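You operate a simulated robot arm through the tools that you are given. There is no shell and no other tool.

You are at the controls of a simulated robot arm. One attempt, no reset.

## Task
Squeeze-test the white tub on the steel table and sort it.
Fine: hold the lever till HOLD clears; 30 kPa or more goes in the green tray, less in the red one; leave the slide out.
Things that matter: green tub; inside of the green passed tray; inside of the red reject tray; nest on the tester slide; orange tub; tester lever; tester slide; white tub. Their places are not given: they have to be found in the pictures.

It is judged by the outcome, as a careful person would: the job done as asked, and still so three seconds after it is handed in. It fails if anything else is knocked over, pushed out of place, dropped, spilled or broken.

## Robot
A 7-joint arm with a two-finger parallel gripper, fixed in place. Base frame: the origin is at the foot of the arm, x ahead of it, y to its left, z up; the work surface is at about z = 76. Lengths are in cm, angles in degrees, forces in N, time in s.
Its first joint turns from -166.0 to 166.0 degrees. Payload 3.43 kg.
Tool frame: the origin (TCP) lies between the finger pads and is the grasp point; the fingertips stand 3 cm ahead of it; z points along the fingers, y is the line along which they close. The gripper opens to 9.4 cm. The fingers are 2.8 cm wide and 1 cm thick; the gripper's body (5 by 9.6 cm) begins 5.5 cm behind the TCP.
Orientation is that of the tool frame in the base frame, as a unit quaternion [x, y, z, w]. With the fingers straight down and closing along the base's y, the tool's x points along the base's -x, its y along +y and its z along -z.

## Interface
- The arm moves only by the tool servo_tool. Its arguments are lists of equal length, an entry for each row: "delta_pos": the shift along the base's x, y, z in cm, a list of three; "dr": the turn, a rotation vector about the base's x, y, z in degrees, a list of three; "gripper": the opening, from 0 (shut) to 1 (fully open). In form: {"delta_pos": [[tx, ty, tz], ...], "dr": [[ax, ay, az], ...], "gripper": [gripper, ...]}. A call has 1 to 20 rows; each row is the pose to reach, as a shift and turn from the pose commanded when the call began. Rows are played at 5 a second. More than 5 cm and 8.6 degrees between two rows, or a gripper value outside its range, and nothing of the call is played. Where a pose cannot be reached the arm comes as near as it can. A force on the tool above 70 N (or 10 N above the force at the start of the call, whichever is more), or a blocked arm, ends the call early, and 0.2 s more pass. Each finger travels about 4.5 cm/s and halts on what it meets, pressing with about 36 N; the grip force reading is that of the motor and also rises with nothing between the fingers. The clock runs only during rows and for 0.2 s after the last one: add rows that repeat a pose to give the fingers time. The reply holds the time, the measured pose of the TCP, the force on the tool along the base axes, the opening and the grip force, in the units named above and with some noise, with the torque about the TCP (base axes, N m) and any sound that the robot's microphone picked up.
- Cameras (640 x 400 px; columns grow to the right, rows downward): "scene" is fixed at [39.83, 64.89, 133.75]; the picture's right is [-0.85, -0.53, 0.00], its down [-0.33, 0.52, -0.79] and it looks along [0.42, -0.67, -0.61] (base axes); focal length 214 px, centre (320, 200). "wrist" rides on the gripper at [7.6, 1.4, -10.2] in the tool frame; the picture's right is [-0.18, 0.98, 0.00], its down [-0.75, -0.14, -0.64] and it looks along [-0.63, -0.12, 0.77] (tool axes); focal length 243 px, centre (320, 200).
- snapshot(camera): a new picture of that camera. The clock stands still meanwhile.
- slide_trunk(by): slides the trunk up (or, below 0, down) by that many cm; the arm rides with it, the base frame stays. It gives what a move gives, with no picture.
- measure_at(camera, pixels): for up to 12 pixels [column, row] of the newest picture of that camera ("zoom" is the newest enlarged one), the place [x, y, z] in the base frame of the surface seen there, good to about 0.2 cm. The clock stands still meanwhile.
- zoom(camera, box): a new picture of the part [left, top, right, bottom] of that camera's present view, enlarged. The clock stands still meanwhile.
- sign_off(): hands the job in; it is judged then, once.

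Leave the gripper open and the arm clear of the work at the hand-in unless told otherwise.

The tools are called after "Request:" by a JSON object that holds its "fn" and its "kwargs". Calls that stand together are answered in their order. servo_tool: Moves the arm, as the interface text tells. Its arguments: {"type":"object","properties":{"delta_pos":{"type":"array","items":{"type":"array","items":{"type":"number"}}},"dr":{"type":"array","items":{"type":"array","items":{"type":"number"}}},"gripper":{"type":"array","items":{"type":"number"}}},"required":["delta_pos","dr","gripper"]} The other tools are called the same way: slide_trunk (by) slides the trunk up or down; snapshot (camera) takes a picture; measure_at (camera, pixels) gives the place of the surface under pixels of a picture; zoom (camera, box) takes an enlarged picture of a part of a camera's view; sign_off () hands the job in.

At the start:

```text
time_s: 0.0
position: [59.81, 28.04, 121.32]
orientation: [0.012, 1.0, -0.002, -0.008]
ft_force: [0.2, 0.4, -0.5]
ft_torque: [-0.03, -0.03, -0.02]
gripper_width: 9.38
finger_force: 0.1
trunk travel left (down, up): [-42.5, 18.5]
```

scene: 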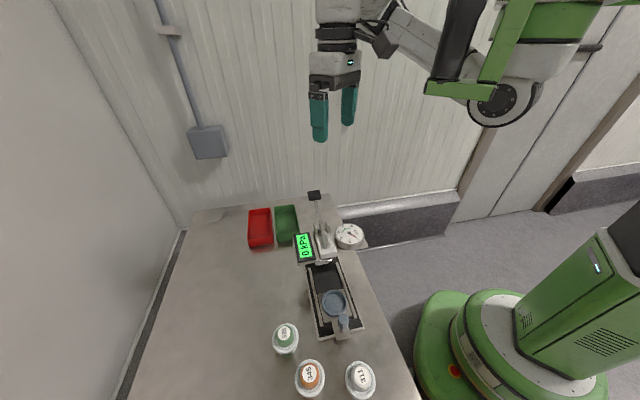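
wrist: 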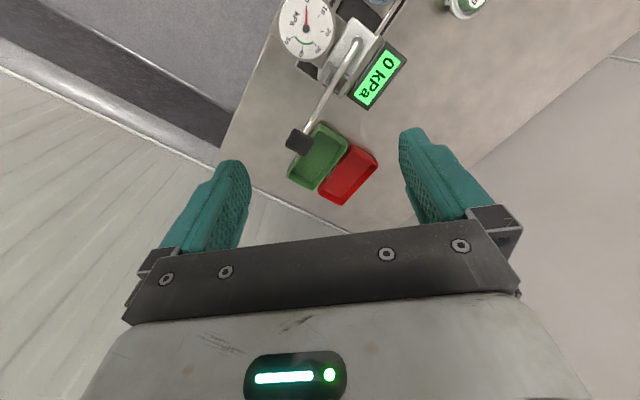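

I see three tubs near the bottom of the scene picture: green at (285,338), orange at (310,378) and white at (360,380). The tester is near (330,270), with the trays at (260,228) and (286,223). I'll zoom in on the tester and the tubs for detail.

Request:
{"fn": "zoom", "kwargs": {"camera": "scene", "box": [230, 180, 390, 280]}}

Request:
{"fn": "zoom", "kwargs": {"camera": "scene", "box": [240, 280, 432, 400]}}

Request:
{"fn": "measure_at", "kwargs": {"camera": "scene", "pixels": [[360, 377], [310, 374], [286, 333], [334, 302], [344, 322], [314, 196], [324, 238], [260, 230], [286, 224], [305, 246], [349, 235], [250, 330]]}}

```text
4.00 times, centred on (310, 230) of scene
```

zoom: 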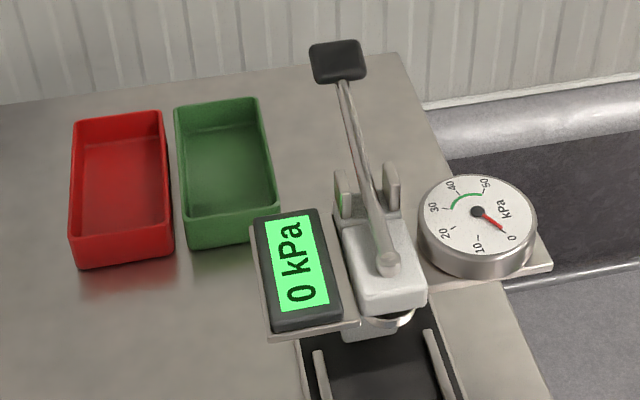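

```text
3.33 times, centred on (336, 340) of scene
```

zoom: 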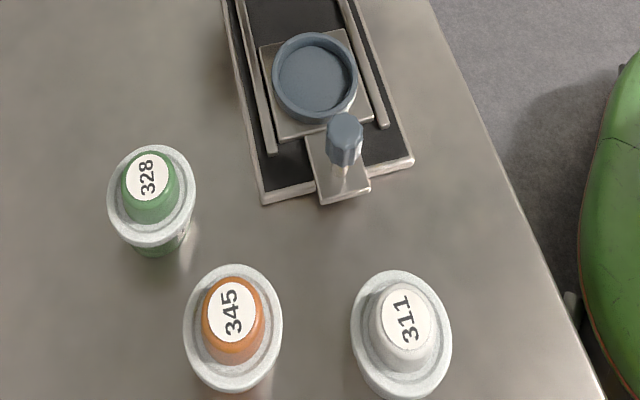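

```text
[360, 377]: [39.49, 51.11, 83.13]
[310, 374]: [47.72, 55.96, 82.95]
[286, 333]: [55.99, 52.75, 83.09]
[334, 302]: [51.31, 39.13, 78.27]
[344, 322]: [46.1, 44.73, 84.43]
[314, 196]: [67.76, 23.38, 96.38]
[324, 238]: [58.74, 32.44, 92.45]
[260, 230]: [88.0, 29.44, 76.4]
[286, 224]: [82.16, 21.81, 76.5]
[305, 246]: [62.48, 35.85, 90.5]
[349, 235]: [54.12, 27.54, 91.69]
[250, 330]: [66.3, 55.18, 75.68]
```

The slide is out now, with its nest at (334,302) and its knob at (344,322). I'll measure the tub profiles and the tester geometry in more detail.

Request:
{"fn": "measure_at", "kwargs": {"camera": "zoom", "pixels": [[405, 320], [372, 320], [440, 320], [405, 372], [353, 330], [450, 330], [400, 278], [402, 392], [437, 393], [362, 380], [418, 300], [388, 296]]}}

Request:
{"fn": "measure_at", "kwargs": {"camera": "zoom", "pixels": [[314, 78], [273, 78], [356, 78], [314, 34], [318, 120], [262, 48], [340, 30], [372, 118], [281, 138], [345, 125], [346, 155], [325, 200]]}}

Request:
{"fn": "measure_at", "kwargs": {"camera": "zoom", "pixels": [[265, 203], [412, 163], [230, 5], [272, 150], [385, 125], [340, 188], [368, 185], [312, 140], [238, 3], [343, 5], [385, 60], [600, 390]]}}

```text
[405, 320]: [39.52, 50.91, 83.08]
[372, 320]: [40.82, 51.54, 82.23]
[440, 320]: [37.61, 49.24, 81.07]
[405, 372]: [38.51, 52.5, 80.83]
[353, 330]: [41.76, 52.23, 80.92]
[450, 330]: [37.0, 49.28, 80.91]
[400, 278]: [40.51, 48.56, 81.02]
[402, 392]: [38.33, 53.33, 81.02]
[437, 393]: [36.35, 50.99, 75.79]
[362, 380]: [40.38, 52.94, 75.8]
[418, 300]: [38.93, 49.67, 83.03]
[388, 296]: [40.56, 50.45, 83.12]
```

```text
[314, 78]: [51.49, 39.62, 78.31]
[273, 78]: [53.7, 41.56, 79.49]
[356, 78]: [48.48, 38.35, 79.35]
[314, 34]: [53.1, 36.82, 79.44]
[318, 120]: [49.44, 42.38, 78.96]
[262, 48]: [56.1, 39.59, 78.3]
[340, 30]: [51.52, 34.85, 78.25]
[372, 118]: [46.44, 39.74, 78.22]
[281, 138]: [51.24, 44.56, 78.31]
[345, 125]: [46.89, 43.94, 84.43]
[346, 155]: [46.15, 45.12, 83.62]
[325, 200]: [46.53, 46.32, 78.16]
```

```text
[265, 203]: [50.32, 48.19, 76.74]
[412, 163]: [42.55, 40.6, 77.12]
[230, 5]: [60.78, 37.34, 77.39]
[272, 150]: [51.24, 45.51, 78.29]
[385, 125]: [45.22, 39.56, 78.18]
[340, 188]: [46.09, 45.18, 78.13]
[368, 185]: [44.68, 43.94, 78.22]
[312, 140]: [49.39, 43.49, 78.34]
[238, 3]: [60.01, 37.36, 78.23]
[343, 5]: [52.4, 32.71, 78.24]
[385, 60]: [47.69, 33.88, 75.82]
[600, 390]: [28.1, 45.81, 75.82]
```

The white tub's centre is near (39.4, 50.9). Its rim is about 5.5 cm across at z≈81 and its cap top is at z≈83.1. Next I'll measure the tester head and lever.

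Request:
{"fn": "zoom", "kwargs": {"camera": "scene", "box": [282, 185, 378, 245]}}

Request:
{"fn": "zoom", "kwargs": {"camera": "scene", "box": [282, 230, 378, 290]}}

Request:
{"fn": "zoom", "kwargs": {"camera": "wrist", "box": [240, 0, 480, 150]}}

```text
6.67 times, centred on (330, 215) of scene
```

zoom: 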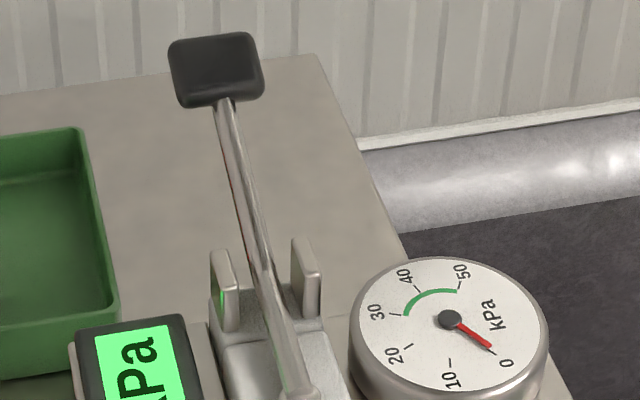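

```text
6.67 times, centred on (330, 260) of scene
```

zoom: 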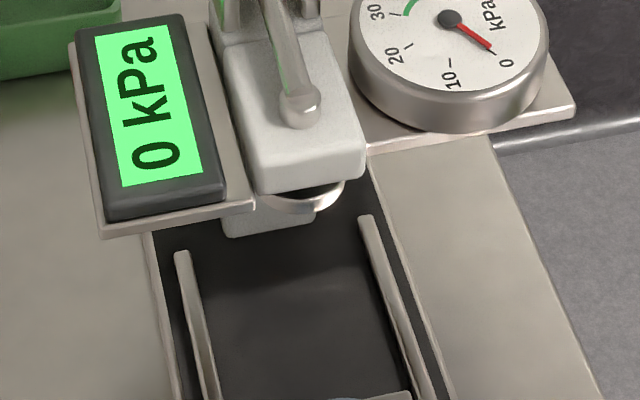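

```text
2.67 times, centred on (360, 75) of wrist
```

zoom: 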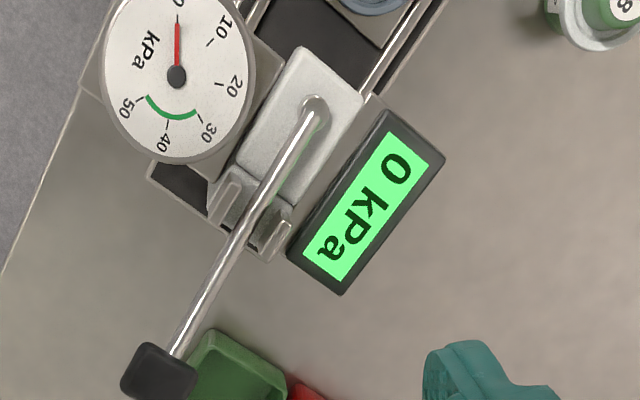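

I'll measure along the lever, the head and the fork, using the wrist zoom.

Request:
{"fn": "measure_at", "kwargs": {"camera": "zoom", "pixels": [[158, 372], [190, 335], [235, 250], [265, 200], [290, 155], [315, 108], [298, 55], [345, 100], [230, 190], [270, 240], [225, 210], [345, 75]]}}

Request:
{"fn": "measure_at", "kwargs": {"camera": "wrist", "pixels": [[298, 142], [305, 135], [290, 150], [318, 155], [345, 172], [362, 50], [378, 75], [395, 62], [310, 190], [332, 203], [376, 160], [340, 132]]}}

Request:
{"fn": "measure_at", "kwargs": {"camera": "scene", "pixels": [[314, 196], [317, 207], [320, 222], [324, 240], [327, 245], [330, 262], [318, 264], [314, 228], [327, 225], [336, 253], [322, 256], [305, 258]]}}

```text
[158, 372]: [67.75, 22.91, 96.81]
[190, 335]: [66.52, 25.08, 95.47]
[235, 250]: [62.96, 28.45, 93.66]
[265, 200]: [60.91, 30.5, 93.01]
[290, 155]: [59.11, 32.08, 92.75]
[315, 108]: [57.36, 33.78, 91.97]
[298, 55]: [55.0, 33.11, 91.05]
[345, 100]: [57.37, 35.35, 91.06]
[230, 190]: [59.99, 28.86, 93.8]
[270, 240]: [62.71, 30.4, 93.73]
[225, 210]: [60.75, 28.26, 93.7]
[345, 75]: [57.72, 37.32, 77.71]
```

```text
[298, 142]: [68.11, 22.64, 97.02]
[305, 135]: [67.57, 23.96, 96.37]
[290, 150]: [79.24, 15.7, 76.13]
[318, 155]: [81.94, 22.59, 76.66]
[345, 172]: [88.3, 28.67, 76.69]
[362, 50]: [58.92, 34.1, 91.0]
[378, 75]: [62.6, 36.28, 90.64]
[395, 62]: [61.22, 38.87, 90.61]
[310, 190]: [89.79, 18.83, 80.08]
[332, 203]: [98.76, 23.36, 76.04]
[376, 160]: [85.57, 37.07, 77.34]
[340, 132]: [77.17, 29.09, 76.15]
```

```text
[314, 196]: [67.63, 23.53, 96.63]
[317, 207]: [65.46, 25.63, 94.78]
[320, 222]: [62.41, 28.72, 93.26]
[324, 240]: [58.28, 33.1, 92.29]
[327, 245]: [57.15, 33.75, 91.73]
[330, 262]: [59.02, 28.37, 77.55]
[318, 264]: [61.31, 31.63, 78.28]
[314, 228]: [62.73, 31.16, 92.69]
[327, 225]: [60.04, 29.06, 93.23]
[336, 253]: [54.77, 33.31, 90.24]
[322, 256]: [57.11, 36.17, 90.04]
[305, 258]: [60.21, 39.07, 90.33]
```

The lever bar runs from a bulb at (57.3, 33.8, 92) up to the black grip at (67.7, 23.3, 96.5). The slide axis is about (0.72, -0.69). First I'll move above the white tub, turning the tool so that the fingers close across the slide axis. I can then look closely from there.

Request:
{"fn": "servo_tool", "kwargs": {"delta_pos": [[-2.04, 2.28, -2.1], [-4.08, 4.56, -4.2], [-6.12, 6.84, -6.3], [-8.16, 9.12, -8.4], [-10.2, 11.4, -10.5], [-12.24, 13.68, -12.6], [-14.28, 15.96, -14.7], [-16.32, 18.24, -16.8], [-18.36, 20.52, -18.9], [-20.4, 22.8, -21.3], [-20.4, 22.8, -21.3]], "dr": [[-0.03, -0.08, -4.24], [-0.06, -0.16, -8.48], [-0.09, -0.24, -12.72], [-0.12, -0.32, -16.96], [-0.15, -0.4, -21.2], [-0.18, -0.48, -25.44], [-0.21, -0.56, -29.68], [-0.24, -0.64, -33.92], [-0.27, -0.72, -38.16], [-0.3, -0.8, -42.4], [-0.3, -0.8, -42.4]], "gripper": [1, 1, 1, 1, 1, 1, 1, 0.9, 0.85, 0.85, 0.85]}}

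Request:
{"fn": "snapshot", "kwargs": {"camera": "wrist"}}

Request:
{"fn": "snapshot", "kwargs": {"camera": "scene"}}

```text
time_s: 2.1
position: [53.74, 46.76, 101.55]
orientation: [0.453, 0.891, -0.01, -0.017]
ft_force: [0.1, 0.4, -0.5]
ft_torque: [-0.01, -0.02, 0.0]
gripper_width: 7.98
finger_force: 0.1
out of reach, approached as far as the arm can: row 9, 10
trunk travel left (down, up): [-42.5, 18.5]
stopped in row 10: the arm was blocked; the commanded pose is now the measured one
```

```text
taken
```

wrist: 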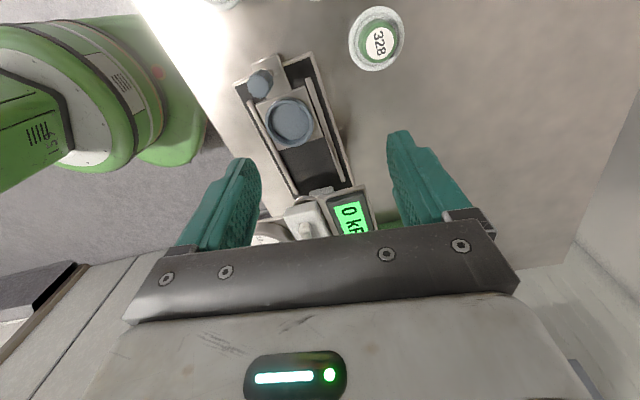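

```text
taken
```

scene: 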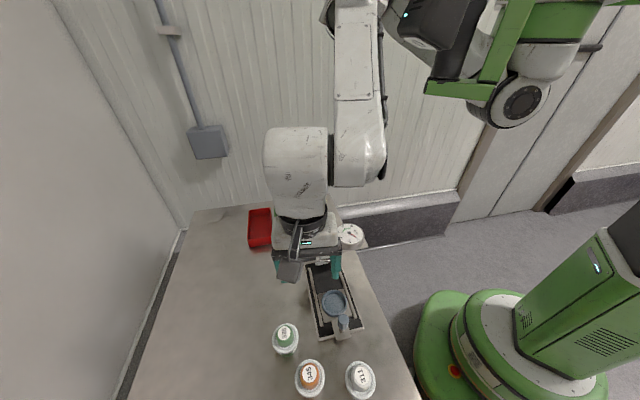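

The last rows were out of reach and the arm halted at (53.7, 46.8, 101.6), turned further than I asked. Nothing was touched. I'll turn back a bit toward the starting yaw while shifting a little toward the tub, to see what the arm allows.

Request:
{"fn": "servo_tool", "kwargs": {"delta_pos": [[0, 0, 1], [-0.5, 0.2, 2], [-1, 0.4, 3], [-1.5, 0.6, 3], [-2, 0.8, 3], [-2, 0.8, 3]], "dr": [[0, 0, 8], [0, 0, 16], [0, 0, 24], [0, 0, 32], [0, 0, 40], [0, 0, 40]], "gripper": [0.85, 0.85, 0.85, 0.85, 0.85, 0.85]}}

```text
time_s: 3.5
position: [51.42, 47.88, 104.64]
orientation: [0.115, 0.993, -0.013, -0.012]
ft_force: [-0.2, 0.4, -0.5]
ft_torque: [0.0, 0.0, -0.04]
gripper_width: 7.99
finger_force: 0.1
trunk travel left (down, up): [-42.5, 18.5]
```

At yaw about -13° the arm moves freely. I'll continue to a point above the white tub with this yaw.

Request:
{"fn": "servo_tool", "kwargs": {"delta_pos": [[-3, 0.75, 0], [-6, 1.5, 0], [-9, 2.2, -0.5], [-12, 3, -1], [-12, 3, -2], [-12, 3, -2]], "dr": [[0, 0, 0], [0, 0, 0], [0, 0, 0], [0, 0, 0], [0, 0, 0], [0, 0, 0]], "gripper": [0.85, 0.85, 0.85, 0.85, 0.85, 0.85]}}

Request:
{"fn": "snapshot", "kwargs": {"camera": "wrist"}}

Request:
{"fn": "snapshot", "kwargs": {"camera": "scene"}}

```text
time_s: 4.9
position: [39.34, 50.99, 102.61]
orientation: [0.119, 0.993, -0.013, -0.012]
ft_force: [0.3, 0.2, 0.4]
ft_torque: [0.02, 0.0, 0.01]
gripper_width: 7.99
finger_force: 0.0
trunk travel left (down, up): [-42.5, 18.5]
```

```text
taken
```

wrist: 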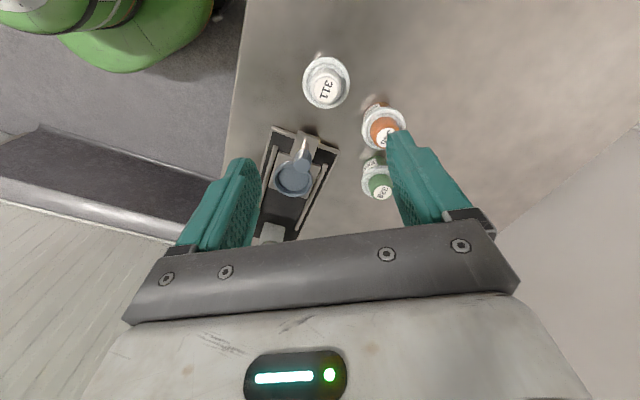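

```text
taken
```

scene: 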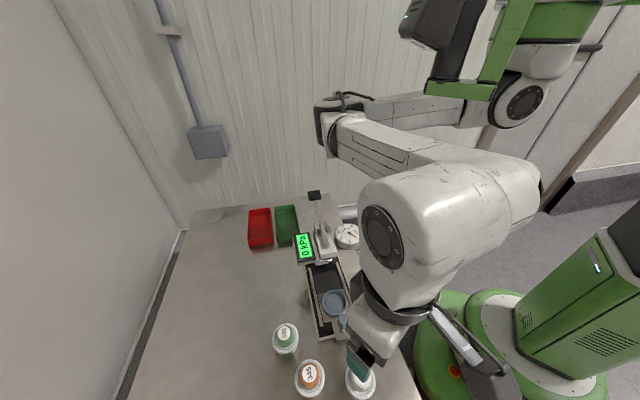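

I'm above the white tub, which reads 311 at (326,82) in the wrist view. I'll zoom in to check its shape and position.

Request:
{"fn": "zoom", "kwargs": {"camera": "wrist", "box": [270, 30, 430, 130]}}

Request:
{"fn": "zoom", "kwargs": {"camera": "wrist", "box": [240, 120, 400, 220]}}

Request:
{"fn": "measure_at", "kwargs": {"camera": "wrist", "pixels": [[326, 88], [303, 82], [350, 82], [326, 59], [326, 107], [294, 178], [275, 180], [313, 180], [294, 160], [294, 198], [300, 150], [330, 70]]}}

```text
4.00 times, centred on (350, 80) of wrist
```

zoom: 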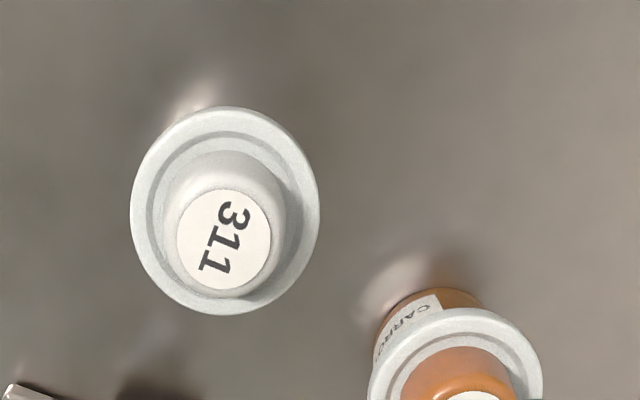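

```text
4.00 times, centred on (320, 170) of wrist
```

zoom: 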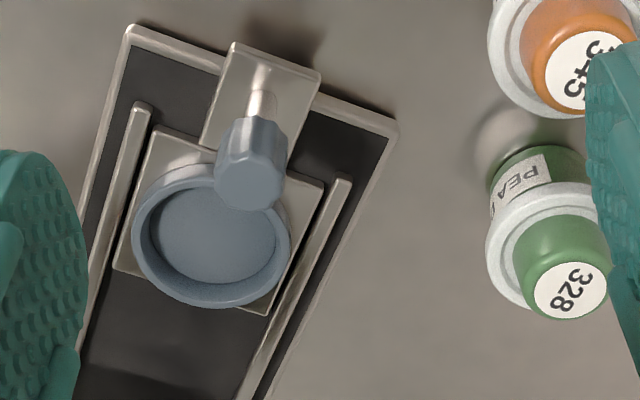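

```text
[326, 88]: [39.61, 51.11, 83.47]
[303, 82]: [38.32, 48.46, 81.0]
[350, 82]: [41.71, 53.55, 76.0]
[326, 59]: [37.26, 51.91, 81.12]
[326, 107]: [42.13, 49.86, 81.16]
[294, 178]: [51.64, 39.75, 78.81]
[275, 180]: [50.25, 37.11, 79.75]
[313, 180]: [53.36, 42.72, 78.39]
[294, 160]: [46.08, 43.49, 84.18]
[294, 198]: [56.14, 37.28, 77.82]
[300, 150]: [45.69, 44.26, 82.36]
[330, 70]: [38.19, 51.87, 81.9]
```

I'll re-zoom on the tub for accurate rim points.

Request:
{"fn": "zoom", "kwargs": {"camera": "wrist", "box": [270, 30, 430, 130]}}

Request:
{"fn": "measure_at", "kwargs": {"camera": "zoom", "pixels": [[137, 210], [313, 210], [225, 112], [225, 308], [160, 150], [290, 150], [160, 275], [290, 275], [225, 235], [180, 235], [268, 240], [222, 165]]}}

Request:
{"fn": "measure_at", "kwargs": {"camera": "zoom", "pixels": [[430, 300], [385, 340], [400, 320], [465, 300], [410, 310], [455, 315], [540, 370], [380, 370]]}}

```text
4.00 times, centred on (350, 80) of wrist
```

zoom: 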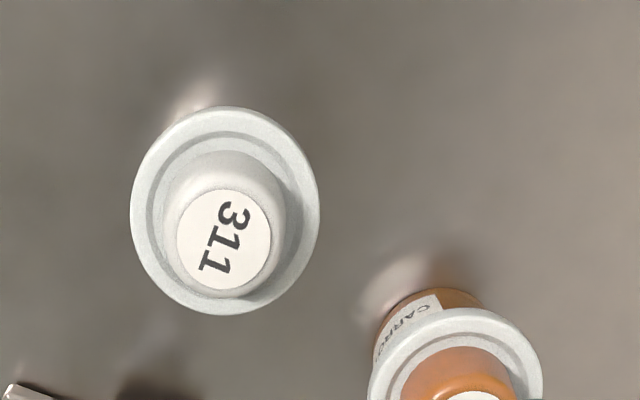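

```text
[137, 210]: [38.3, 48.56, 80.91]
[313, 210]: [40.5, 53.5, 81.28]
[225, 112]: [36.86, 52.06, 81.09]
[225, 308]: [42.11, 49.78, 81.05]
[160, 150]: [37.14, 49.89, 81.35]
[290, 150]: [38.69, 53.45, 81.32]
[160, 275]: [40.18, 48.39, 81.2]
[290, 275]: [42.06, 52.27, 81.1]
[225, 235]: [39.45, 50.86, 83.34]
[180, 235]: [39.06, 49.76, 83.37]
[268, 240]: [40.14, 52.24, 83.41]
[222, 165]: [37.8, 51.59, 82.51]
```

```text
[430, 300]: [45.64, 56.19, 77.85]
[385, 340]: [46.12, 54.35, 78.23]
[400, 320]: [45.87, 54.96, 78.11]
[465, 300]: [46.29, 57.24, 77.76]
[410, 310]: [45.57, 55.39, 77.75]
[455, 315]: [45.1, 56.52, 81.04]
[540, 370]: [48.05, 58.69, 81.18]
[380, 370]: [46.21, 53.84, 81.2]
```

The tub's centre is (39.45, 50.95), with the rim 5.6 cm across at z≈81. I'll take out the small tool tilt, lower part-way, and check that the forearm clears things.

Request:
{"fn": "servo_tool", "kwargs": {"delta_pos": [[0.05, 0, -2], [0.1, -0.05, -5], [0.1, -0.05, -8], [0.1, -0.05, -11], [0.1, -0.05, -13], [0.1, -0.05, -13]], "dr": [[0.4, -0.5, 0], [0.8, -1.0, 0], [1.3, -1.5, 0], [1.3, -1.55, 0], [1.3, -1.55, 0], [1.3, -1.55, 0]], "gripper": [0.85, 0.85, 0.85, 0.85, 0.85, 0.85]}}

Request:
{"fn": "snapshot", "kwargs": {"camera": "scene"}}

Request:
{"fn": "snapshot", "kwargs": {"camera": "wrist"}}

```text
time_s: 6.3
position: [39.38, 50.71, 89.85]
orientation: [0.117, 0.993, -0.002, 0.001]
ft_force: [0.3, 0.0, 0.3]
ft_torque: [0.02, -0.02, 0.0]
gripper_width: 7.97
finger_force: 0.0
trunk travel left (down, up): [-42.5, 18.5]
```

```text
taken
```

scene: 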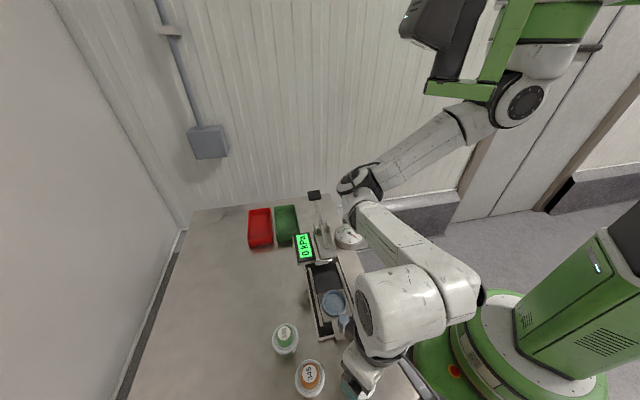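

```text
taken
```

wrist: 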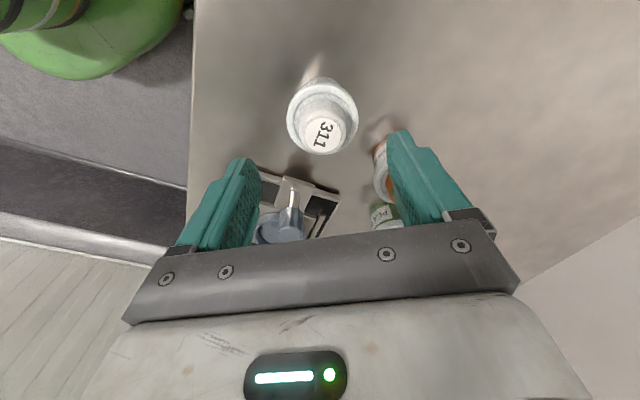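

The elbow is dropping near the gauge, so I'll measure how much clearance it has before going lower.

Request:
{"fn": "measure_at", "kwargs": {"camera": "scene", "pixels": [[360, 190], [350, 205], [345, 215], [352, 226], [375, 205], [395, 240], [400, 310], [440, 150], [525, 100], [360, 265], [355, 300], [365, 340]]}}

Request:
{"fn": "zoom", "kwargs": {"camera": "scene", "box": [280, 160, 480, 285]}}

```text
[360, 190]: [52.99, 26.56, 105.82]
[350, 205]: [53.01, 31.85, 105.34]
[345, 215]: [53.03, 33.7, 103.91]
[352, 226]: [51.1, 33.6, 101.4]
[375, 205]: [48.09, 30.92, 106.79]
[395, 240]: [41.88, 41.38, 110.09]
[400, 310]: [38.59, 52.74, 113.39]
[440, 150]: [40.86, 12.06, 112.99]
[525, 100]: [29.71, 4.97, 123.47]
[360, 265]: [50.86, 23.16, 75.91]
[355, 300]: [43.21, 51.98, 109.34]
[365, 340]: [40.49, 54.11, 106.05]
```

```text
3.20 times, centred on (380, 222) of scene
```

zoom: 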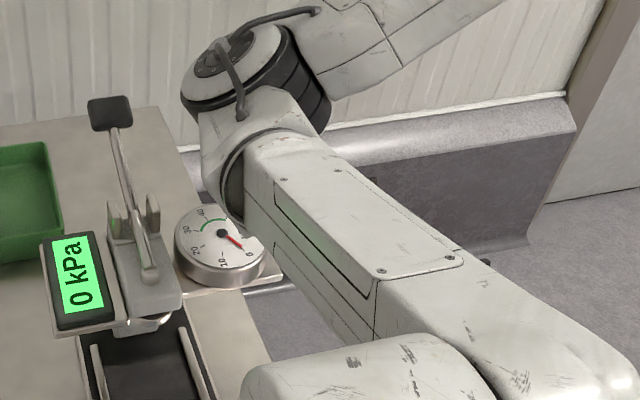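

The elbow's underside is only a few cm above the gauge, so going lower in this pose would hit it. I'll raise the tool first. After that I'll lower the trunk, which carries the gripper straight down with the elbow kept high.

Request:
{"fn": "servo_tool", "kwargs": {"delta_pos": [[0, 0.05, 4], [0.05, 0.1, 8], [0.05, 0.2, 12], [0.05, 0.2, 16], [0.05, 0.2, 20], [0.05, 0.2, 22], [0.05, 0.2, 22]], "dr": [[0, 0, 0], [0, 0, 0], [0, 0, 0], [0, 0, 0], [0, 0, 0], [0, 0, 0], [0, 0, 0]], "gripper": [0.85, 0.85, 0.85, 0.85, 0.85, 0.85, 0.85]}}

Request:
{"fn": "snapshot", "kwargs": {"camera": "scene"}}

```text
time_s: 7.9
position: [39.52, 51.03, 111.65]
orientation: [0.117, 0.993, -0.001, 0.0]
ft_force: [0.2, 0.8, -0.4]
ft_torque: [0.01, -0.01, -0.01]
gripper_width: 7.99
finger_force: 0.1
trunk travel left (down, up): [-42.5, 18.5]
```

```text
taken
```

scene: 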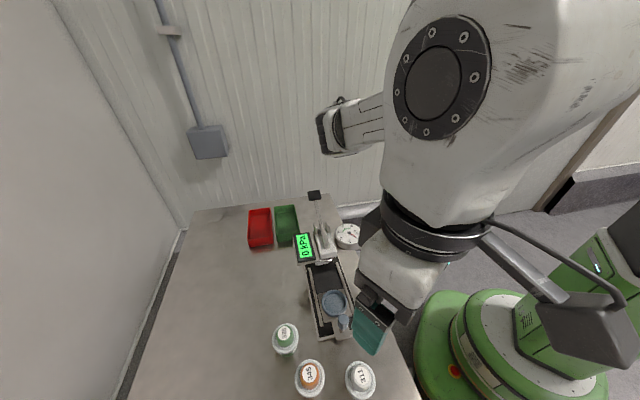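

The elbow is now well up. I'll lower the trunk 20 cm, which puts the tool at about z=91.7, still above the tub.

Request:
{"fn": "slide_trunk", "kwargs": {"by": -20}}

Request:
{"fn": "snapshot", "kwargs": {"camera": "scene"}}

Request:
{"fn": "snapshot", "kwargs": {"camera": "wrist"}}

```text
time_s: 10.1
position: [39.48, 51.04, 91.66]
orientation: [0.116, 0.993, 0.0, 0.0]
ft_force: [-0.1, 0.6, 0.4]
ft_torque: [0.01, 0.0, -0.05]
gripper_width: 7.98
finger_force: 0.1
trunk travel left (down, up): [-22.5, 38.5]
```

```text
taken
```

scene: 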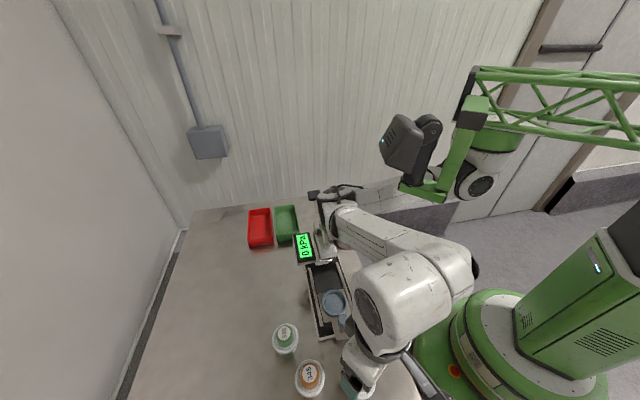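

```text
taken
```

wrist: 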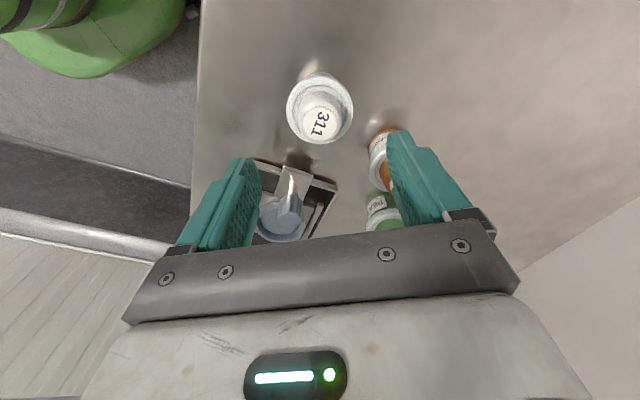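

I'll measure the elbow's clearance again before going down another 10 cm.

Request:
{"fn": "measure_at", "kwargs": {"camera": "scene", "pixels": [[325, 198], [330, 210], [330, 230], [340, 245], [350, 192], [380, 235], [332, 190], [400, 145], [480, 185], [370, 200], [345, 215], [365, 255]]}}

Request:
{"fn": "zoom", "kwargs": {"camera": "scene", "box": [270, 160, 430, 260]}}

```text
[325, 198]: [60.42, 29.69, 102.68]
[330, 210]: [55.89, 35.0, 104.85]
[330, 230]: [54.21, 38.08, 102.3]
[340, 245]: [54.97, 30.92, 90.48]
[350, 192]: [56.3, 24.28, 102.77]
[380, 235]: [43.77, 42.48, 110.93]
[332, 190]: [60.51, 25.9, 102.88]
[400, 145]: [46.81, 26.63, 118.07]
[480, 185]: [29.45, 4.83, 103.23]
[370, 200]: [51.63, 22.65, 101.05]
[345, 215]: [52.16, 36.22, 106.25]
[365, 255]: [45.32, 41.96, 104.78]
```

```text
4.00 times, centred on (350, 210) of scene
```

zoom: 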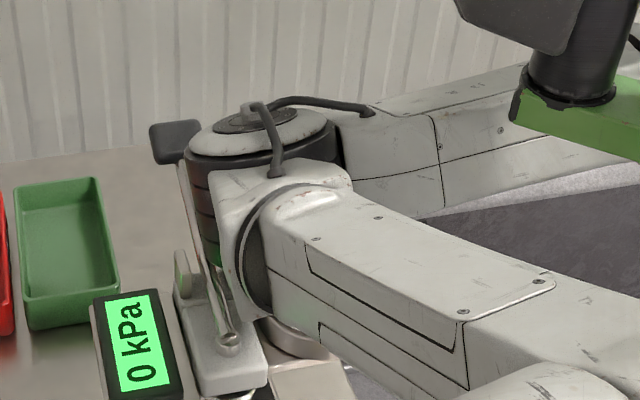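

The elbow now hangs over the lever and gauge with its underside around z≈95, so lowering the trunk is the wrong way. I'll raise the trunk instead. The shoulder will then be high, the arm stretches out, and the elbow stays up and away from the tester.

Request:
{"fn": "slide_trunk", "kwargs": {"by": 38}}

Request:
{"fn": "servo_tool", "kwargs": {"delta_pos": [[0, 0, -4], [0, 0, -8], [0, 0, -12], [0, 0, -16], [0, 0, -20], [0, 0, -20]], "dr": [[0, 0, 0], [0, 0, 0], [0, 0, 0], [0, 0, 0], [0, 0, 0], [0, 0, 0]], "gripper": [0.85, 0.85, 0.85, 0.85, 0.85, 0.85]}}

Request:
{"fn": "snapshot", "kwargs": {"camera": "scene"}}

```text
time_s: 13.7
position: [39.47, 51.09, 129.59]
orientation: [0.117, 0.993, -0.001, 0.0]
ft_force: [-0.6, 0.1, 0.7]
ft_torque: [0.04, 0.06, -0.01]
gripper_width: 8.01
finger_force: 0.0
trunk travel left (down, up): [-60.5, 0.5]
```

```text
time_s: 15.1
position: [39.54, 51.07, 109.6]
orientation: [0.117, 0.993, -0.001, 0.001]
ft_force: [-0.1, 1.4, 0.5]
ft_torque: [0.01, 0.0, -0.02]
gripper_width: 8.0
finger_force: 0.2
trunk travel left (down, up): [-60.5, 0.5]
```

```text
taken
```

scene: 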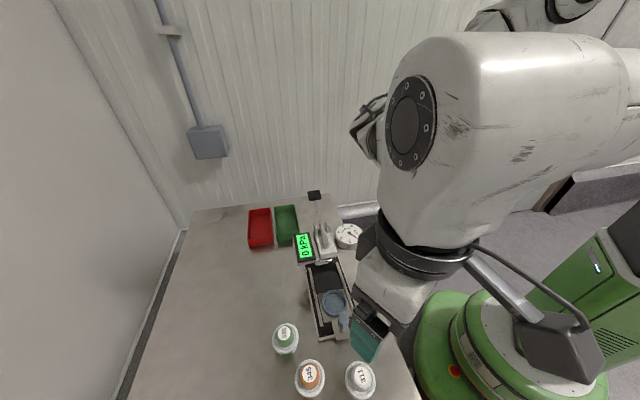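

The elbow stays high and to the right now. I'll lower another 17 cm to z≈92.6 and check again.

Request:
{"fn": "servo_tool", "kwargs": {"delta_pos": [[0, 0, -4], [0, 0, -8], [0, 0, -12], [0, 0, -17], [0, 0, -17]], "dr": [[0, 0, 0], [0, 0, 0], [0, 0, 0], [0, 0, 0], [0, 0, 0]], "gripper": [0.85, 0.85, 0.85, 0.85, 0.85]}}

Request:
{"fn": "snapshot", "kwargs": {"camera": "scene"}}

Request:
{"fn": "measure_at", "kwargs": {"camera": "scene", "pixels": [[400, 150], [380, 180], [370, 200], [390, 220], [380, 250], [365, 190], [420, 130], [420, 170], [400, 200], [440, 230]]}}

```text
time_s: 16.3
position: [39.59, 50.98, 92.59]
orientation: [0.117, 0.993, -0.001, 0.002]
ft_force: [-0.1, -0.6, -0.7]
ft_torque: [0.0, -0.02, -0.03]
gripper_width: 8.01
finger_force: 0.0
trunk travel left (down, up): [-60.5, 0.5]
```

```text
taken
```

scene: 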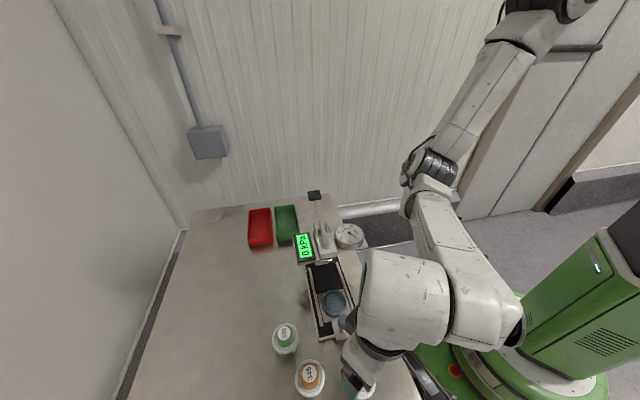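

```text
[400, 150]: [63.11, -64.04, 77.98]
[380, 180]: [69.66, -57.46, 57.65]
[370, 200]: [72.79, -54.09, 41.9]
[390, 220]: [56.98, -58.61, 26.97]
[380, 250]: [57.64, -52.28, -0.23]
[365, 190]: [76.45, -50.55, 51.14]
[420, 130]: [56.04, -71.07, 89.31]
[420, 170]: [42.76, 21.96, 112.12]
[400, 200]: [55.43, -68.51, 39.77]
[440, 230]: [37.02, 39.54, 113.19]
```

The elbow is at about (42, 22, 112), clear of the tester. I'll go down to z≈81.4 around the tub.

Request:
{"fn": "servo_tool", "kwargs": {"delta_pos": [[-0.1, 0, -3.5], [-0.1, 0, -7], [-0.1, 0, -9], [-0.1, 0, -10.2], [-0.1, 0, -11.1], [-0.1, 0, -11.1]], "dr": [[0, 0, 0], [0, 0, 0], [0, 0, 0], [0, 0, 0], [0, 0, 0], [0, 0, 0]], "gripper": [0.85, 0.85, 0.85, 0.85, 0.85, 0.85]}}

Request:
{"fn": "snapshot", "kwargs": {"camera": "wrist"}}

Request:
{"fn": "snapshot", "kwargs": {"camera": "scene"}}

```text
time_s: 17.7
position: [39.56, 50.87, 81.62]
orientation: [0.117, 0.993, -0.001, 0.001]
ft_force: [-0.3, -0.1, -0.1]
ft_torque: [0.0, 0.0, 0.0]
gripper_width: 7.96
finger_force: 0.2
trunk travel left (down, up): [-60.5, 0.5]
```

```text
taken
```

wrist: 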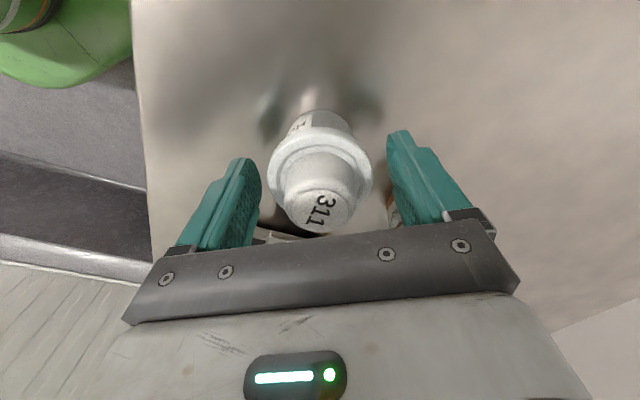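

```text
taken
```

scene: 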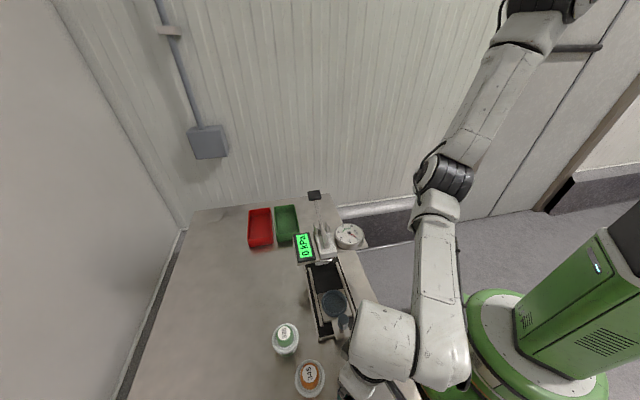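

The tub sits centred between the fingers, and the tips are below the rim. I'll close gently onto the rim, just under its width.

Request:
{"fn": "servo_tool", "kwargs": {"delta_pos": [[0, 0, 0], [0, 0, 0], [0, 0, 0], [0, 0, 0], [0, 0, 0]], "dr": [[0, 0, 0], [0, 0, 0], [0, 0, 0], [0, 0, 0], [0, 0, 0]], "gripper": [0.7, 0.64, 0.6, 0.57, 0.57]}}

```text
time_s: 18.9
position: [39.54, 50.98, 81.52]
orientation: [0.117, 0.993, -0.001, 0.0]
ft_force: [0.6, 0.8, 0.6]
ft_torque: [0.01, 0.0, -0.02]
gripper_width: 5.76
finger_force: 35.5
trunk travel left (down, up): [-60.5, 0.5]
```

The grip holds at 5.76 cm with 35 N. I'll lift slowly and check.

Request:
{"fn": "servo_tool", "kwargs": {"delta_pos": [[0, 0, 1], [0, 0, 3], [0, 0, 6], [0, 0, 10], [0, 0, 14], [0, 0, 14]], "dr": [[0, 0, 0], [0, 0, 0], [0, 0, 0], [0, 0, 0], [0, 0, 0], [0, 0, 0]], "gripper": [0.57, 0.57, 0.57, 0.57, 0.57, 0.57]}}

Request:
{"fn": "snapshot", "kwargs": {"camera": "wrist"}}

Request:
{"fn": "zoom", "kwargs": {"camera": "scene", "box": [290, 250, 390, 350]}}

```text
time_s: 20.3
position: [39.56, 50.88, 95.56]
orientation: [0.117, 0.993, 0.0, -0.001]
ft_force: [-0.6, -0.1, -1.0]
ft_torque: [-0.02, 0.04, 0.0]
gripper_width: 5.73
finger_force: 36.5
trunk travel left (down, up): [-60.5, 0.5]
```

```text
taken
```

wrist: 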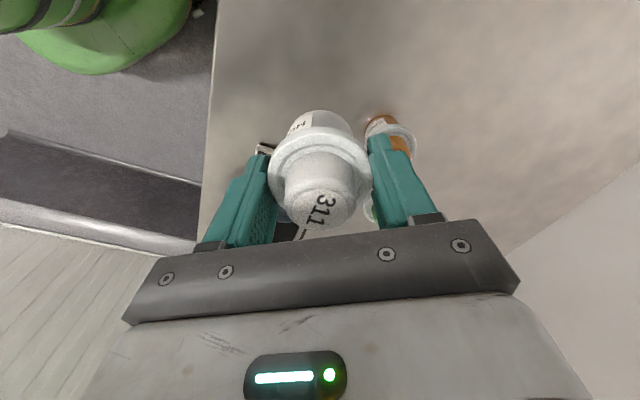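

```text
4.00 times, centred on (340, 300) of scene
```

zoom: 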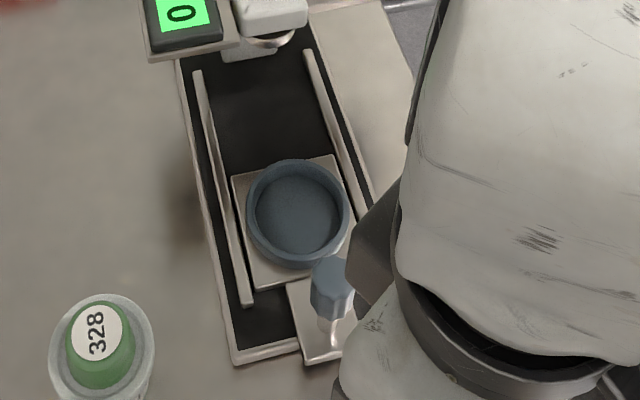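

The tub is held level. I'll measure the nest ring precisely in this zoom.

Request:
{"fn": "measure_at", "kwargs": {"camera": "zoom", "pixels": [[251, 212], [343, 205], [297, 164], [297, 259], [262, 180], [332, 178], [265, 245], [330, 243], [297, 210], [275, 205], [320, 205], [297, 185]]}}

Request:
{"fn": "measure_at", "kwargs": {"camera": "zoom", "pixels": [[245, 301], [200, 75], [308, 53], [365, 175], [333, 265], [232, 177], [332, 156], [252, 285], [333, 345], [303, 25], [240, 30], [270, 45]]}}

```text
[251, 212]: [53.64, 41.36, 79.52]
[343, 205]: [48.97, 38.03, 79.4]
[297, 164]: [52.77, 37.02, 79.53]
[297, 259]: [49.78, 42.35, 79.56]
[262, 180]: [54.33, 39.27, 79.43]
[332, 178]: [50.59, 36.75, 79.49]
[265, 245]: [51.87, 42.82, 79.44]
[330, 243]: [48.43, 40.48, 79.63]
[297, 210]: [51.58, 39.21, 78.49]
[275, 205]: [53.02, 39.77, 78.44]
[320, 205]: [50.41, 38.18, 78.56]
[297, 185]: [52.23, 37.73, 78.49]
```

```text
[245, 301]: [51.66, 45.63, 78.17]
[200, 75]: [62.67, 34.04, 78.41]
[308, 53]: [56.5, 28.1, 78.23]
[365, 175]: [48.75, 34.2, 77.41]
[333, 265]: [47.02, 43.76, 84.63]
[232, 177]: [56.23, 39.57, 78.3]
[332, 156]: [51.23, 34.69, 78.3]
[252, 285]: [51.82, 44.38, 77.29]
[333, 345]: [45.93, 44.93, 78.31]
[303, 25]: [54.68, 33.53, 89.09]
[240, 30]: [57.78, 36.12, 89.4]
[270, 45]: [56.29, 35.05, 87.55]
```

The nest centre is (51.3, 39.75). I'll carry the tub above it at the present height.

Request:
{"fn": "servo_tool", "kwargs": {"delta_pos": [[2, -1.9, 0], [4, -3.8, 0], [6, -5.7, 0], [8, -7.5, 0], [10, -9.4, 0], [11.85, -11.15, 0], [11.85, -11.15, 0]], "dr": [[0, 0, 0], [0, 0, 0], [0, 0, 0], [0, 0, 0], [0, 0, 0], [0, 0, 0], [0, 0, 0]], "gripper": [0.57, 0.57, 0.57, 0.57, 0.57, 0.57, 0.57]}}

Request:
{"fn": "snapshot", "kwargs": {"camera": "wrist"}}

Request:
{"fn": "snapshot", "kwargs": {"camera": "scene"}}

```text
time_s: 21.9
position: [51.26, 39.8, 95.67]
orientation: [0.117, 0.993, -0.001, 0.001]
ft_force: [0.0, 0.5, -2.0]
ft_torque: [0.01, 0.0, -0.01]
gripper_width: 5.74
finger_force: 36.1
trunk travel left (down, up): [-60.5, 0.5]
```

```text
taken
```

wrist: 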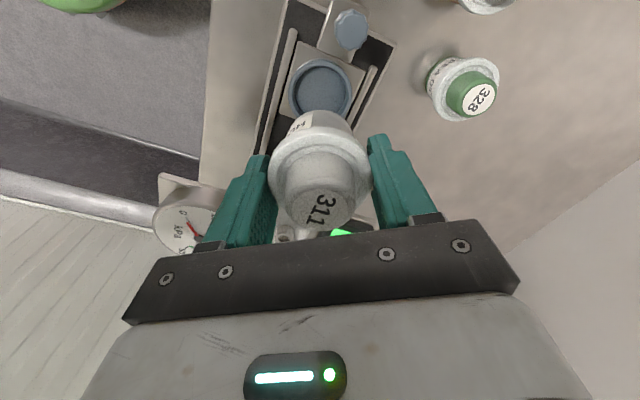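

```text
taken
```

scene: 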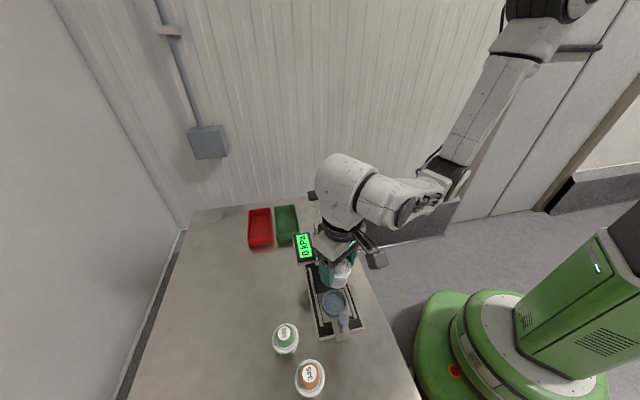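

The tub is over the nest, roughly in line. I'll check the heights of the arm links above the tester before lowering.

Request:
{"fn": "measure_at", "kwargs": {"camera": "scene", "pixels": [[345, 180], [325, 190], [330, 225], [345, 240], [365, 215], [395, 210], [430, 195], [375, 258], [322, 240], [338, 265], [455, 185], [345, 270]]}}

Request:
{"fn": "zoom", "kwargs": {"camera": "scene", "box": [280, 170, 440, 330]}}

```text
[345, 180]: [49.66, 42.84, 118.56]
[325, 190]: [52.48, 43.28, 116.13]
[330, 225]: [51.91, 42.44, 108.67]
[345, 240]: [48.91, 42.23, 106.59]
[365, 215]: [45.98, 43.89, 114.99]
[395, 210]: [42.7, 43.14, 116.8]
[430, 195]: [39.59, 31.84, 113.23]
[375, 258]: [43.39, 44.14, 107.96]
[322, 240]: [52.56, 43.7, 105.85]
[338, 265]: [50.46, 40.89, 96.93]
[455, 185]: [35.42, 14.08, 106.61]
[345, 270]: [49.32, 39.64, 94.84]
```

```text
2.50 times, centred on (360, 250) of scene
```

zoom: 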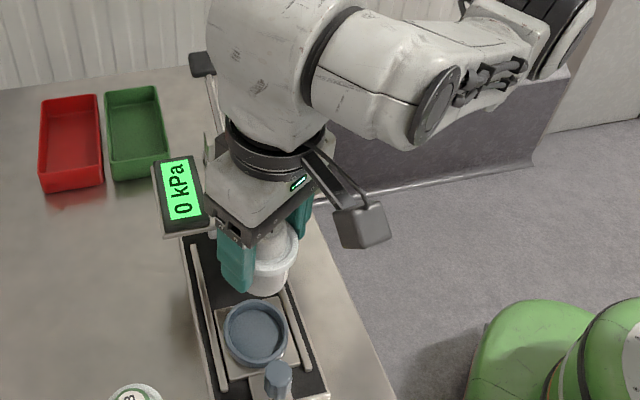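

The links sit on the operator's side at z>105, which is clear. I'll lower the tub to just above the ring first, with the tub base at about 80.

Request:
{"fn": "servo_tool", "kwargs": {"delta_pos": [[0.05, 0, -3], [0.1, -0.05, -6], [0.1, -0.05, -8.5], [0.1, -0.05, -9.7], [0.1, -0.05, -9.7]], "dr": [[0, 0, 0], [0, 0, 0], [0, 0, 0], [0, 0, 0], [0, 0, 0]], "gripper": [0.57, 0.57, 0.57, 0.57, 0.57]}}

Request:
{"fn": "zoom", "kwargs": {"camera": "wrist", "box": [220, 50, 420, 175]}}

Request:
{"fn": "zoom", "kwargs": {"camera": "scene", "box": [290, 240, 390, 340]}}

```text
time_s: 23.1
position: [51.33, 39.84, 85.86]
orientation: [0.117, 0.993, 0.0, 0.0]
ft_force: [-0.3, 0.1, -0.7]
ft_torque: [-0.01, -0.02, -0.03]
gripper_width: 5.73
finger_force: 36.3
trunk travel left (down, up): [-60.5, 0.5]
```

```text
3.20 times, centred on (320, 112) of wrist
```

zoom: 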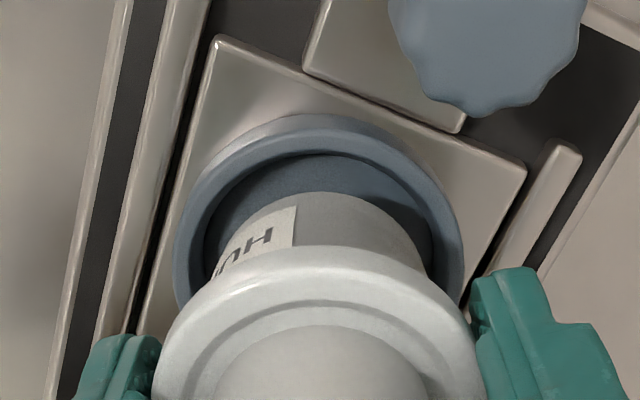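

```text
4.00 times, centred on (340, 290) of scene
```

zoom: 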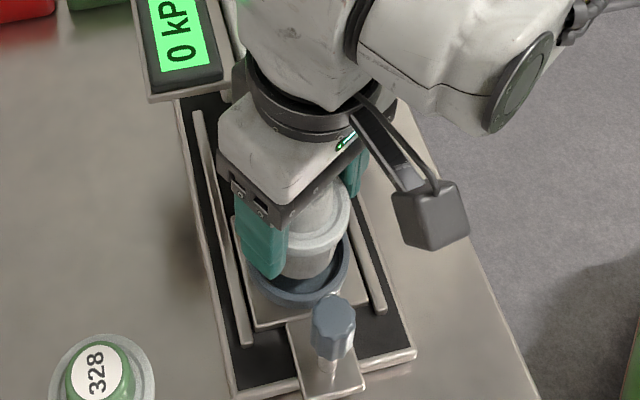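

The tub lines up with the ring. I'll lower the rest of the way slowly, watching the force.

Request:
{"fn": "servo_tool", "kwargs": {"delta_pos": [[0, 0, -0.5], [0, 0, -0.9], [0, 0, -1.2], [0, 0, -1.4], [0, 0, -1.5], [0, 0, -1.5]], "dr": [[0, 0, 0], [0, 0, 0], [0, 0, 0], [0, 0, 0], [0, 0, 0], [0, 0, 0]], "gripper": [0.57, 0.57, 0.57, 0.57, 0.57, 0.57]}}

Request:
{"fn": "zoom", "kwargs": {"camera": "scene", "box": [290, 240, 390, 340]}}

Request:
{"fn": "zoom", "kwargs": {"camera": "wrist", "box": [220, 50, 420, 175]}}

```text
time_s: 24.5
position: [51.36, 39.8, 84.32]
orientation: [0.117, 0.993, -0.001, 0.0]
ft_force: [-0.4, -0.7, -1.3]
ft_torque: [0.02, -0.02, 0.01]
gripper_width: 5.72
finger_force: 35.9
trunk travel left (down, up): [-60.5, 0.5]
```

```text
4.00 times, centred on (340, 290) of scene
```

zoom: 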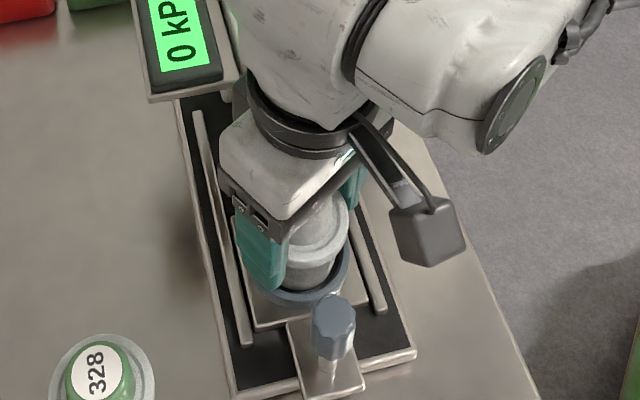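

```text
3.20 times, centred on (320, 112) of wrist
```

zoom: 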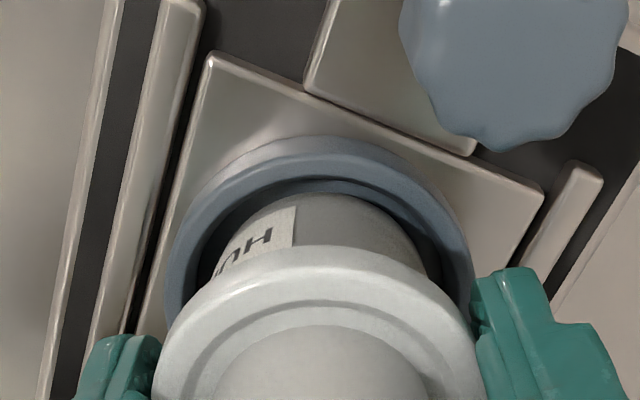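

There's no contact force yet. I'll go a little lower in small steps until it seats.

Request:
{"fn": "servo_tool", "kwargs": {"delta_pos": [[0, 0, -0.1], [0, 0, -0.2], [0, 0, -0.25], [0, 0, -0.25]], "dr": [[0, 0, 0], [0, 0, 0], [0, 0, 0], [0, 0, 0]], "gripper": [0.57, 0.57, 0.57, 0.57]}}

```text
time_s: 25.5
position: [51.41, 39.7, 84.17]
orientation: [0.116, 0.993, 0.0, 0.0]
ft_force: [0.2, 0.2, -1.3]
ft_torque: [-0.01, -0.03, 0.01]
gripper_width: 5.71
finger_force: 36.5
trunk travel left (down, up): [-60.5, 0.5]
```

Request:
{"fn": "servo_tool", "kwargs": {"delta_pos": [[0, 0, -0.1], [0, 0, -0.2], [0, 0, -0.25], [0, 0, -0.25]], "dr": [[0, 0, 0], [0, 0, 0], [0, 0, 0], [0, 0, 0]], "gripper": [0.57, 0.57, 0.57, 0.57]}}

Request:
{"fn": "zoom", "kwargs": {"camera": "wrist", "box": [220, 50, 420, 175]}}

```text
time_s: 26.5
position: [51.47, 39.84, 84.04]
orientation: [0.117, 0.993, 0.001, 0.001]
ft_force: [-4.0, -7.2, 27.5]
ft_torque: [-0.42, 0.14, -0.04]
gripper_width: 5.72
finger_force: 36.3
trunk travel left (down, up): [-60.5, 0.5]
```

```text
3.20 times, centred on (320, 112) of wrist
```

zoom: 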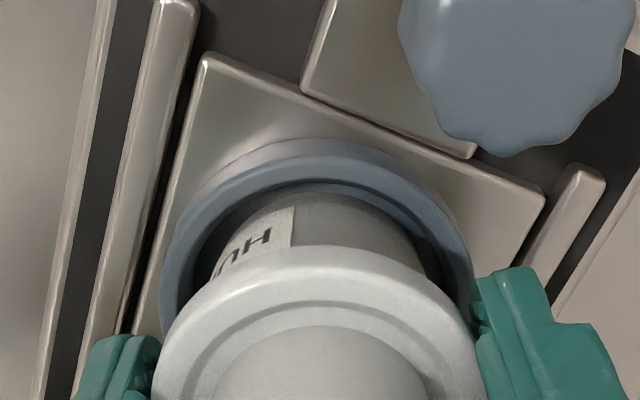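

Contact came at TCP z≈84.05, so the base is at about 78.3, which is the nest floor. I'll relieve the load a touch, open, and rise.

Request:
{"fn": "servo_tool", "kwargs": {"delta_pos": [[0, 0, 0.2], [0, 0, 0.2], [0, 0, 0.2], [0, 0, 0.2]], "dr": [[0, 0, 0], [0, 0, 0], [0, 0, 0], [0, 0, 0]], "gripper": [0.57, 0.6, 0.72, 0.78]}}

Request:
{"fn": "servo_tool", "kwargs": {"delta_pos": [[0, 0, 1.5], [0, 0, 4], [0, 0, 8], [0, 0, 12], [0, 0, 12]], "dr": [[0, 0, 0], [0, 0, 0], [0, 0, 0], [0, 0, 0], [0, 0, 0]], "gripper": [0.78, 0.78, 0.78, 0.78, 0.78]}}

Request:
{"fn": "snapshot", "kwargs": {"camera": "wrist"}}

Request:
{"fn": "zoom", "kwargs": {"camera": "scene", "box": [270, 220, 398, 348]}}

```text
time_s: 27.5
position: [51.4, 39.64, 84.1]
orientation: [0.117, 0.993, -0.001, 0.0]
ft_force: [0.1, -0.2, 0.8]
ft_torque: [0.01, 0.0, -0.01]
gripper_width: 7.35
finger_force: 0.0
trunk travel left (down, up): [-60.5, 0.5]
```

```text
time_s: 28.7
position: [51.46, 39.86, 96.14]
orientation: [0.117, 0.993, -0.001, 0.0]
ft_force: [-0.2, 0.1, -0.7]
ft_torque: [0.0, -0.01, 0.0]
gripper_width: 7.33
finger_force: 0.1
out of reach, approached as far as the arm can: row 4
trunk travel left (down, up): [-60.5, 0.5]
```

```text
taken
```

wrist: 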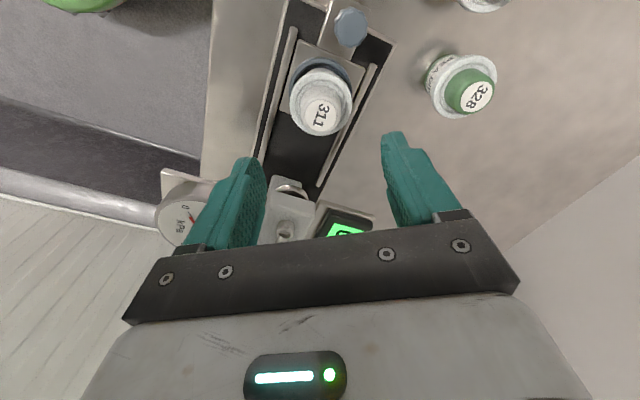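

```text
3.12 times, centred on (334, 284) of scene
```

zoom: 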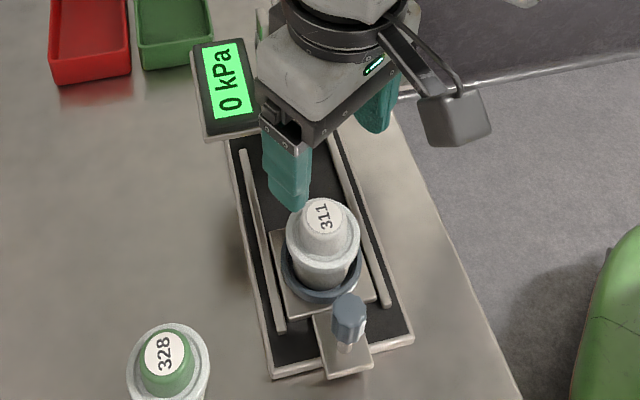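

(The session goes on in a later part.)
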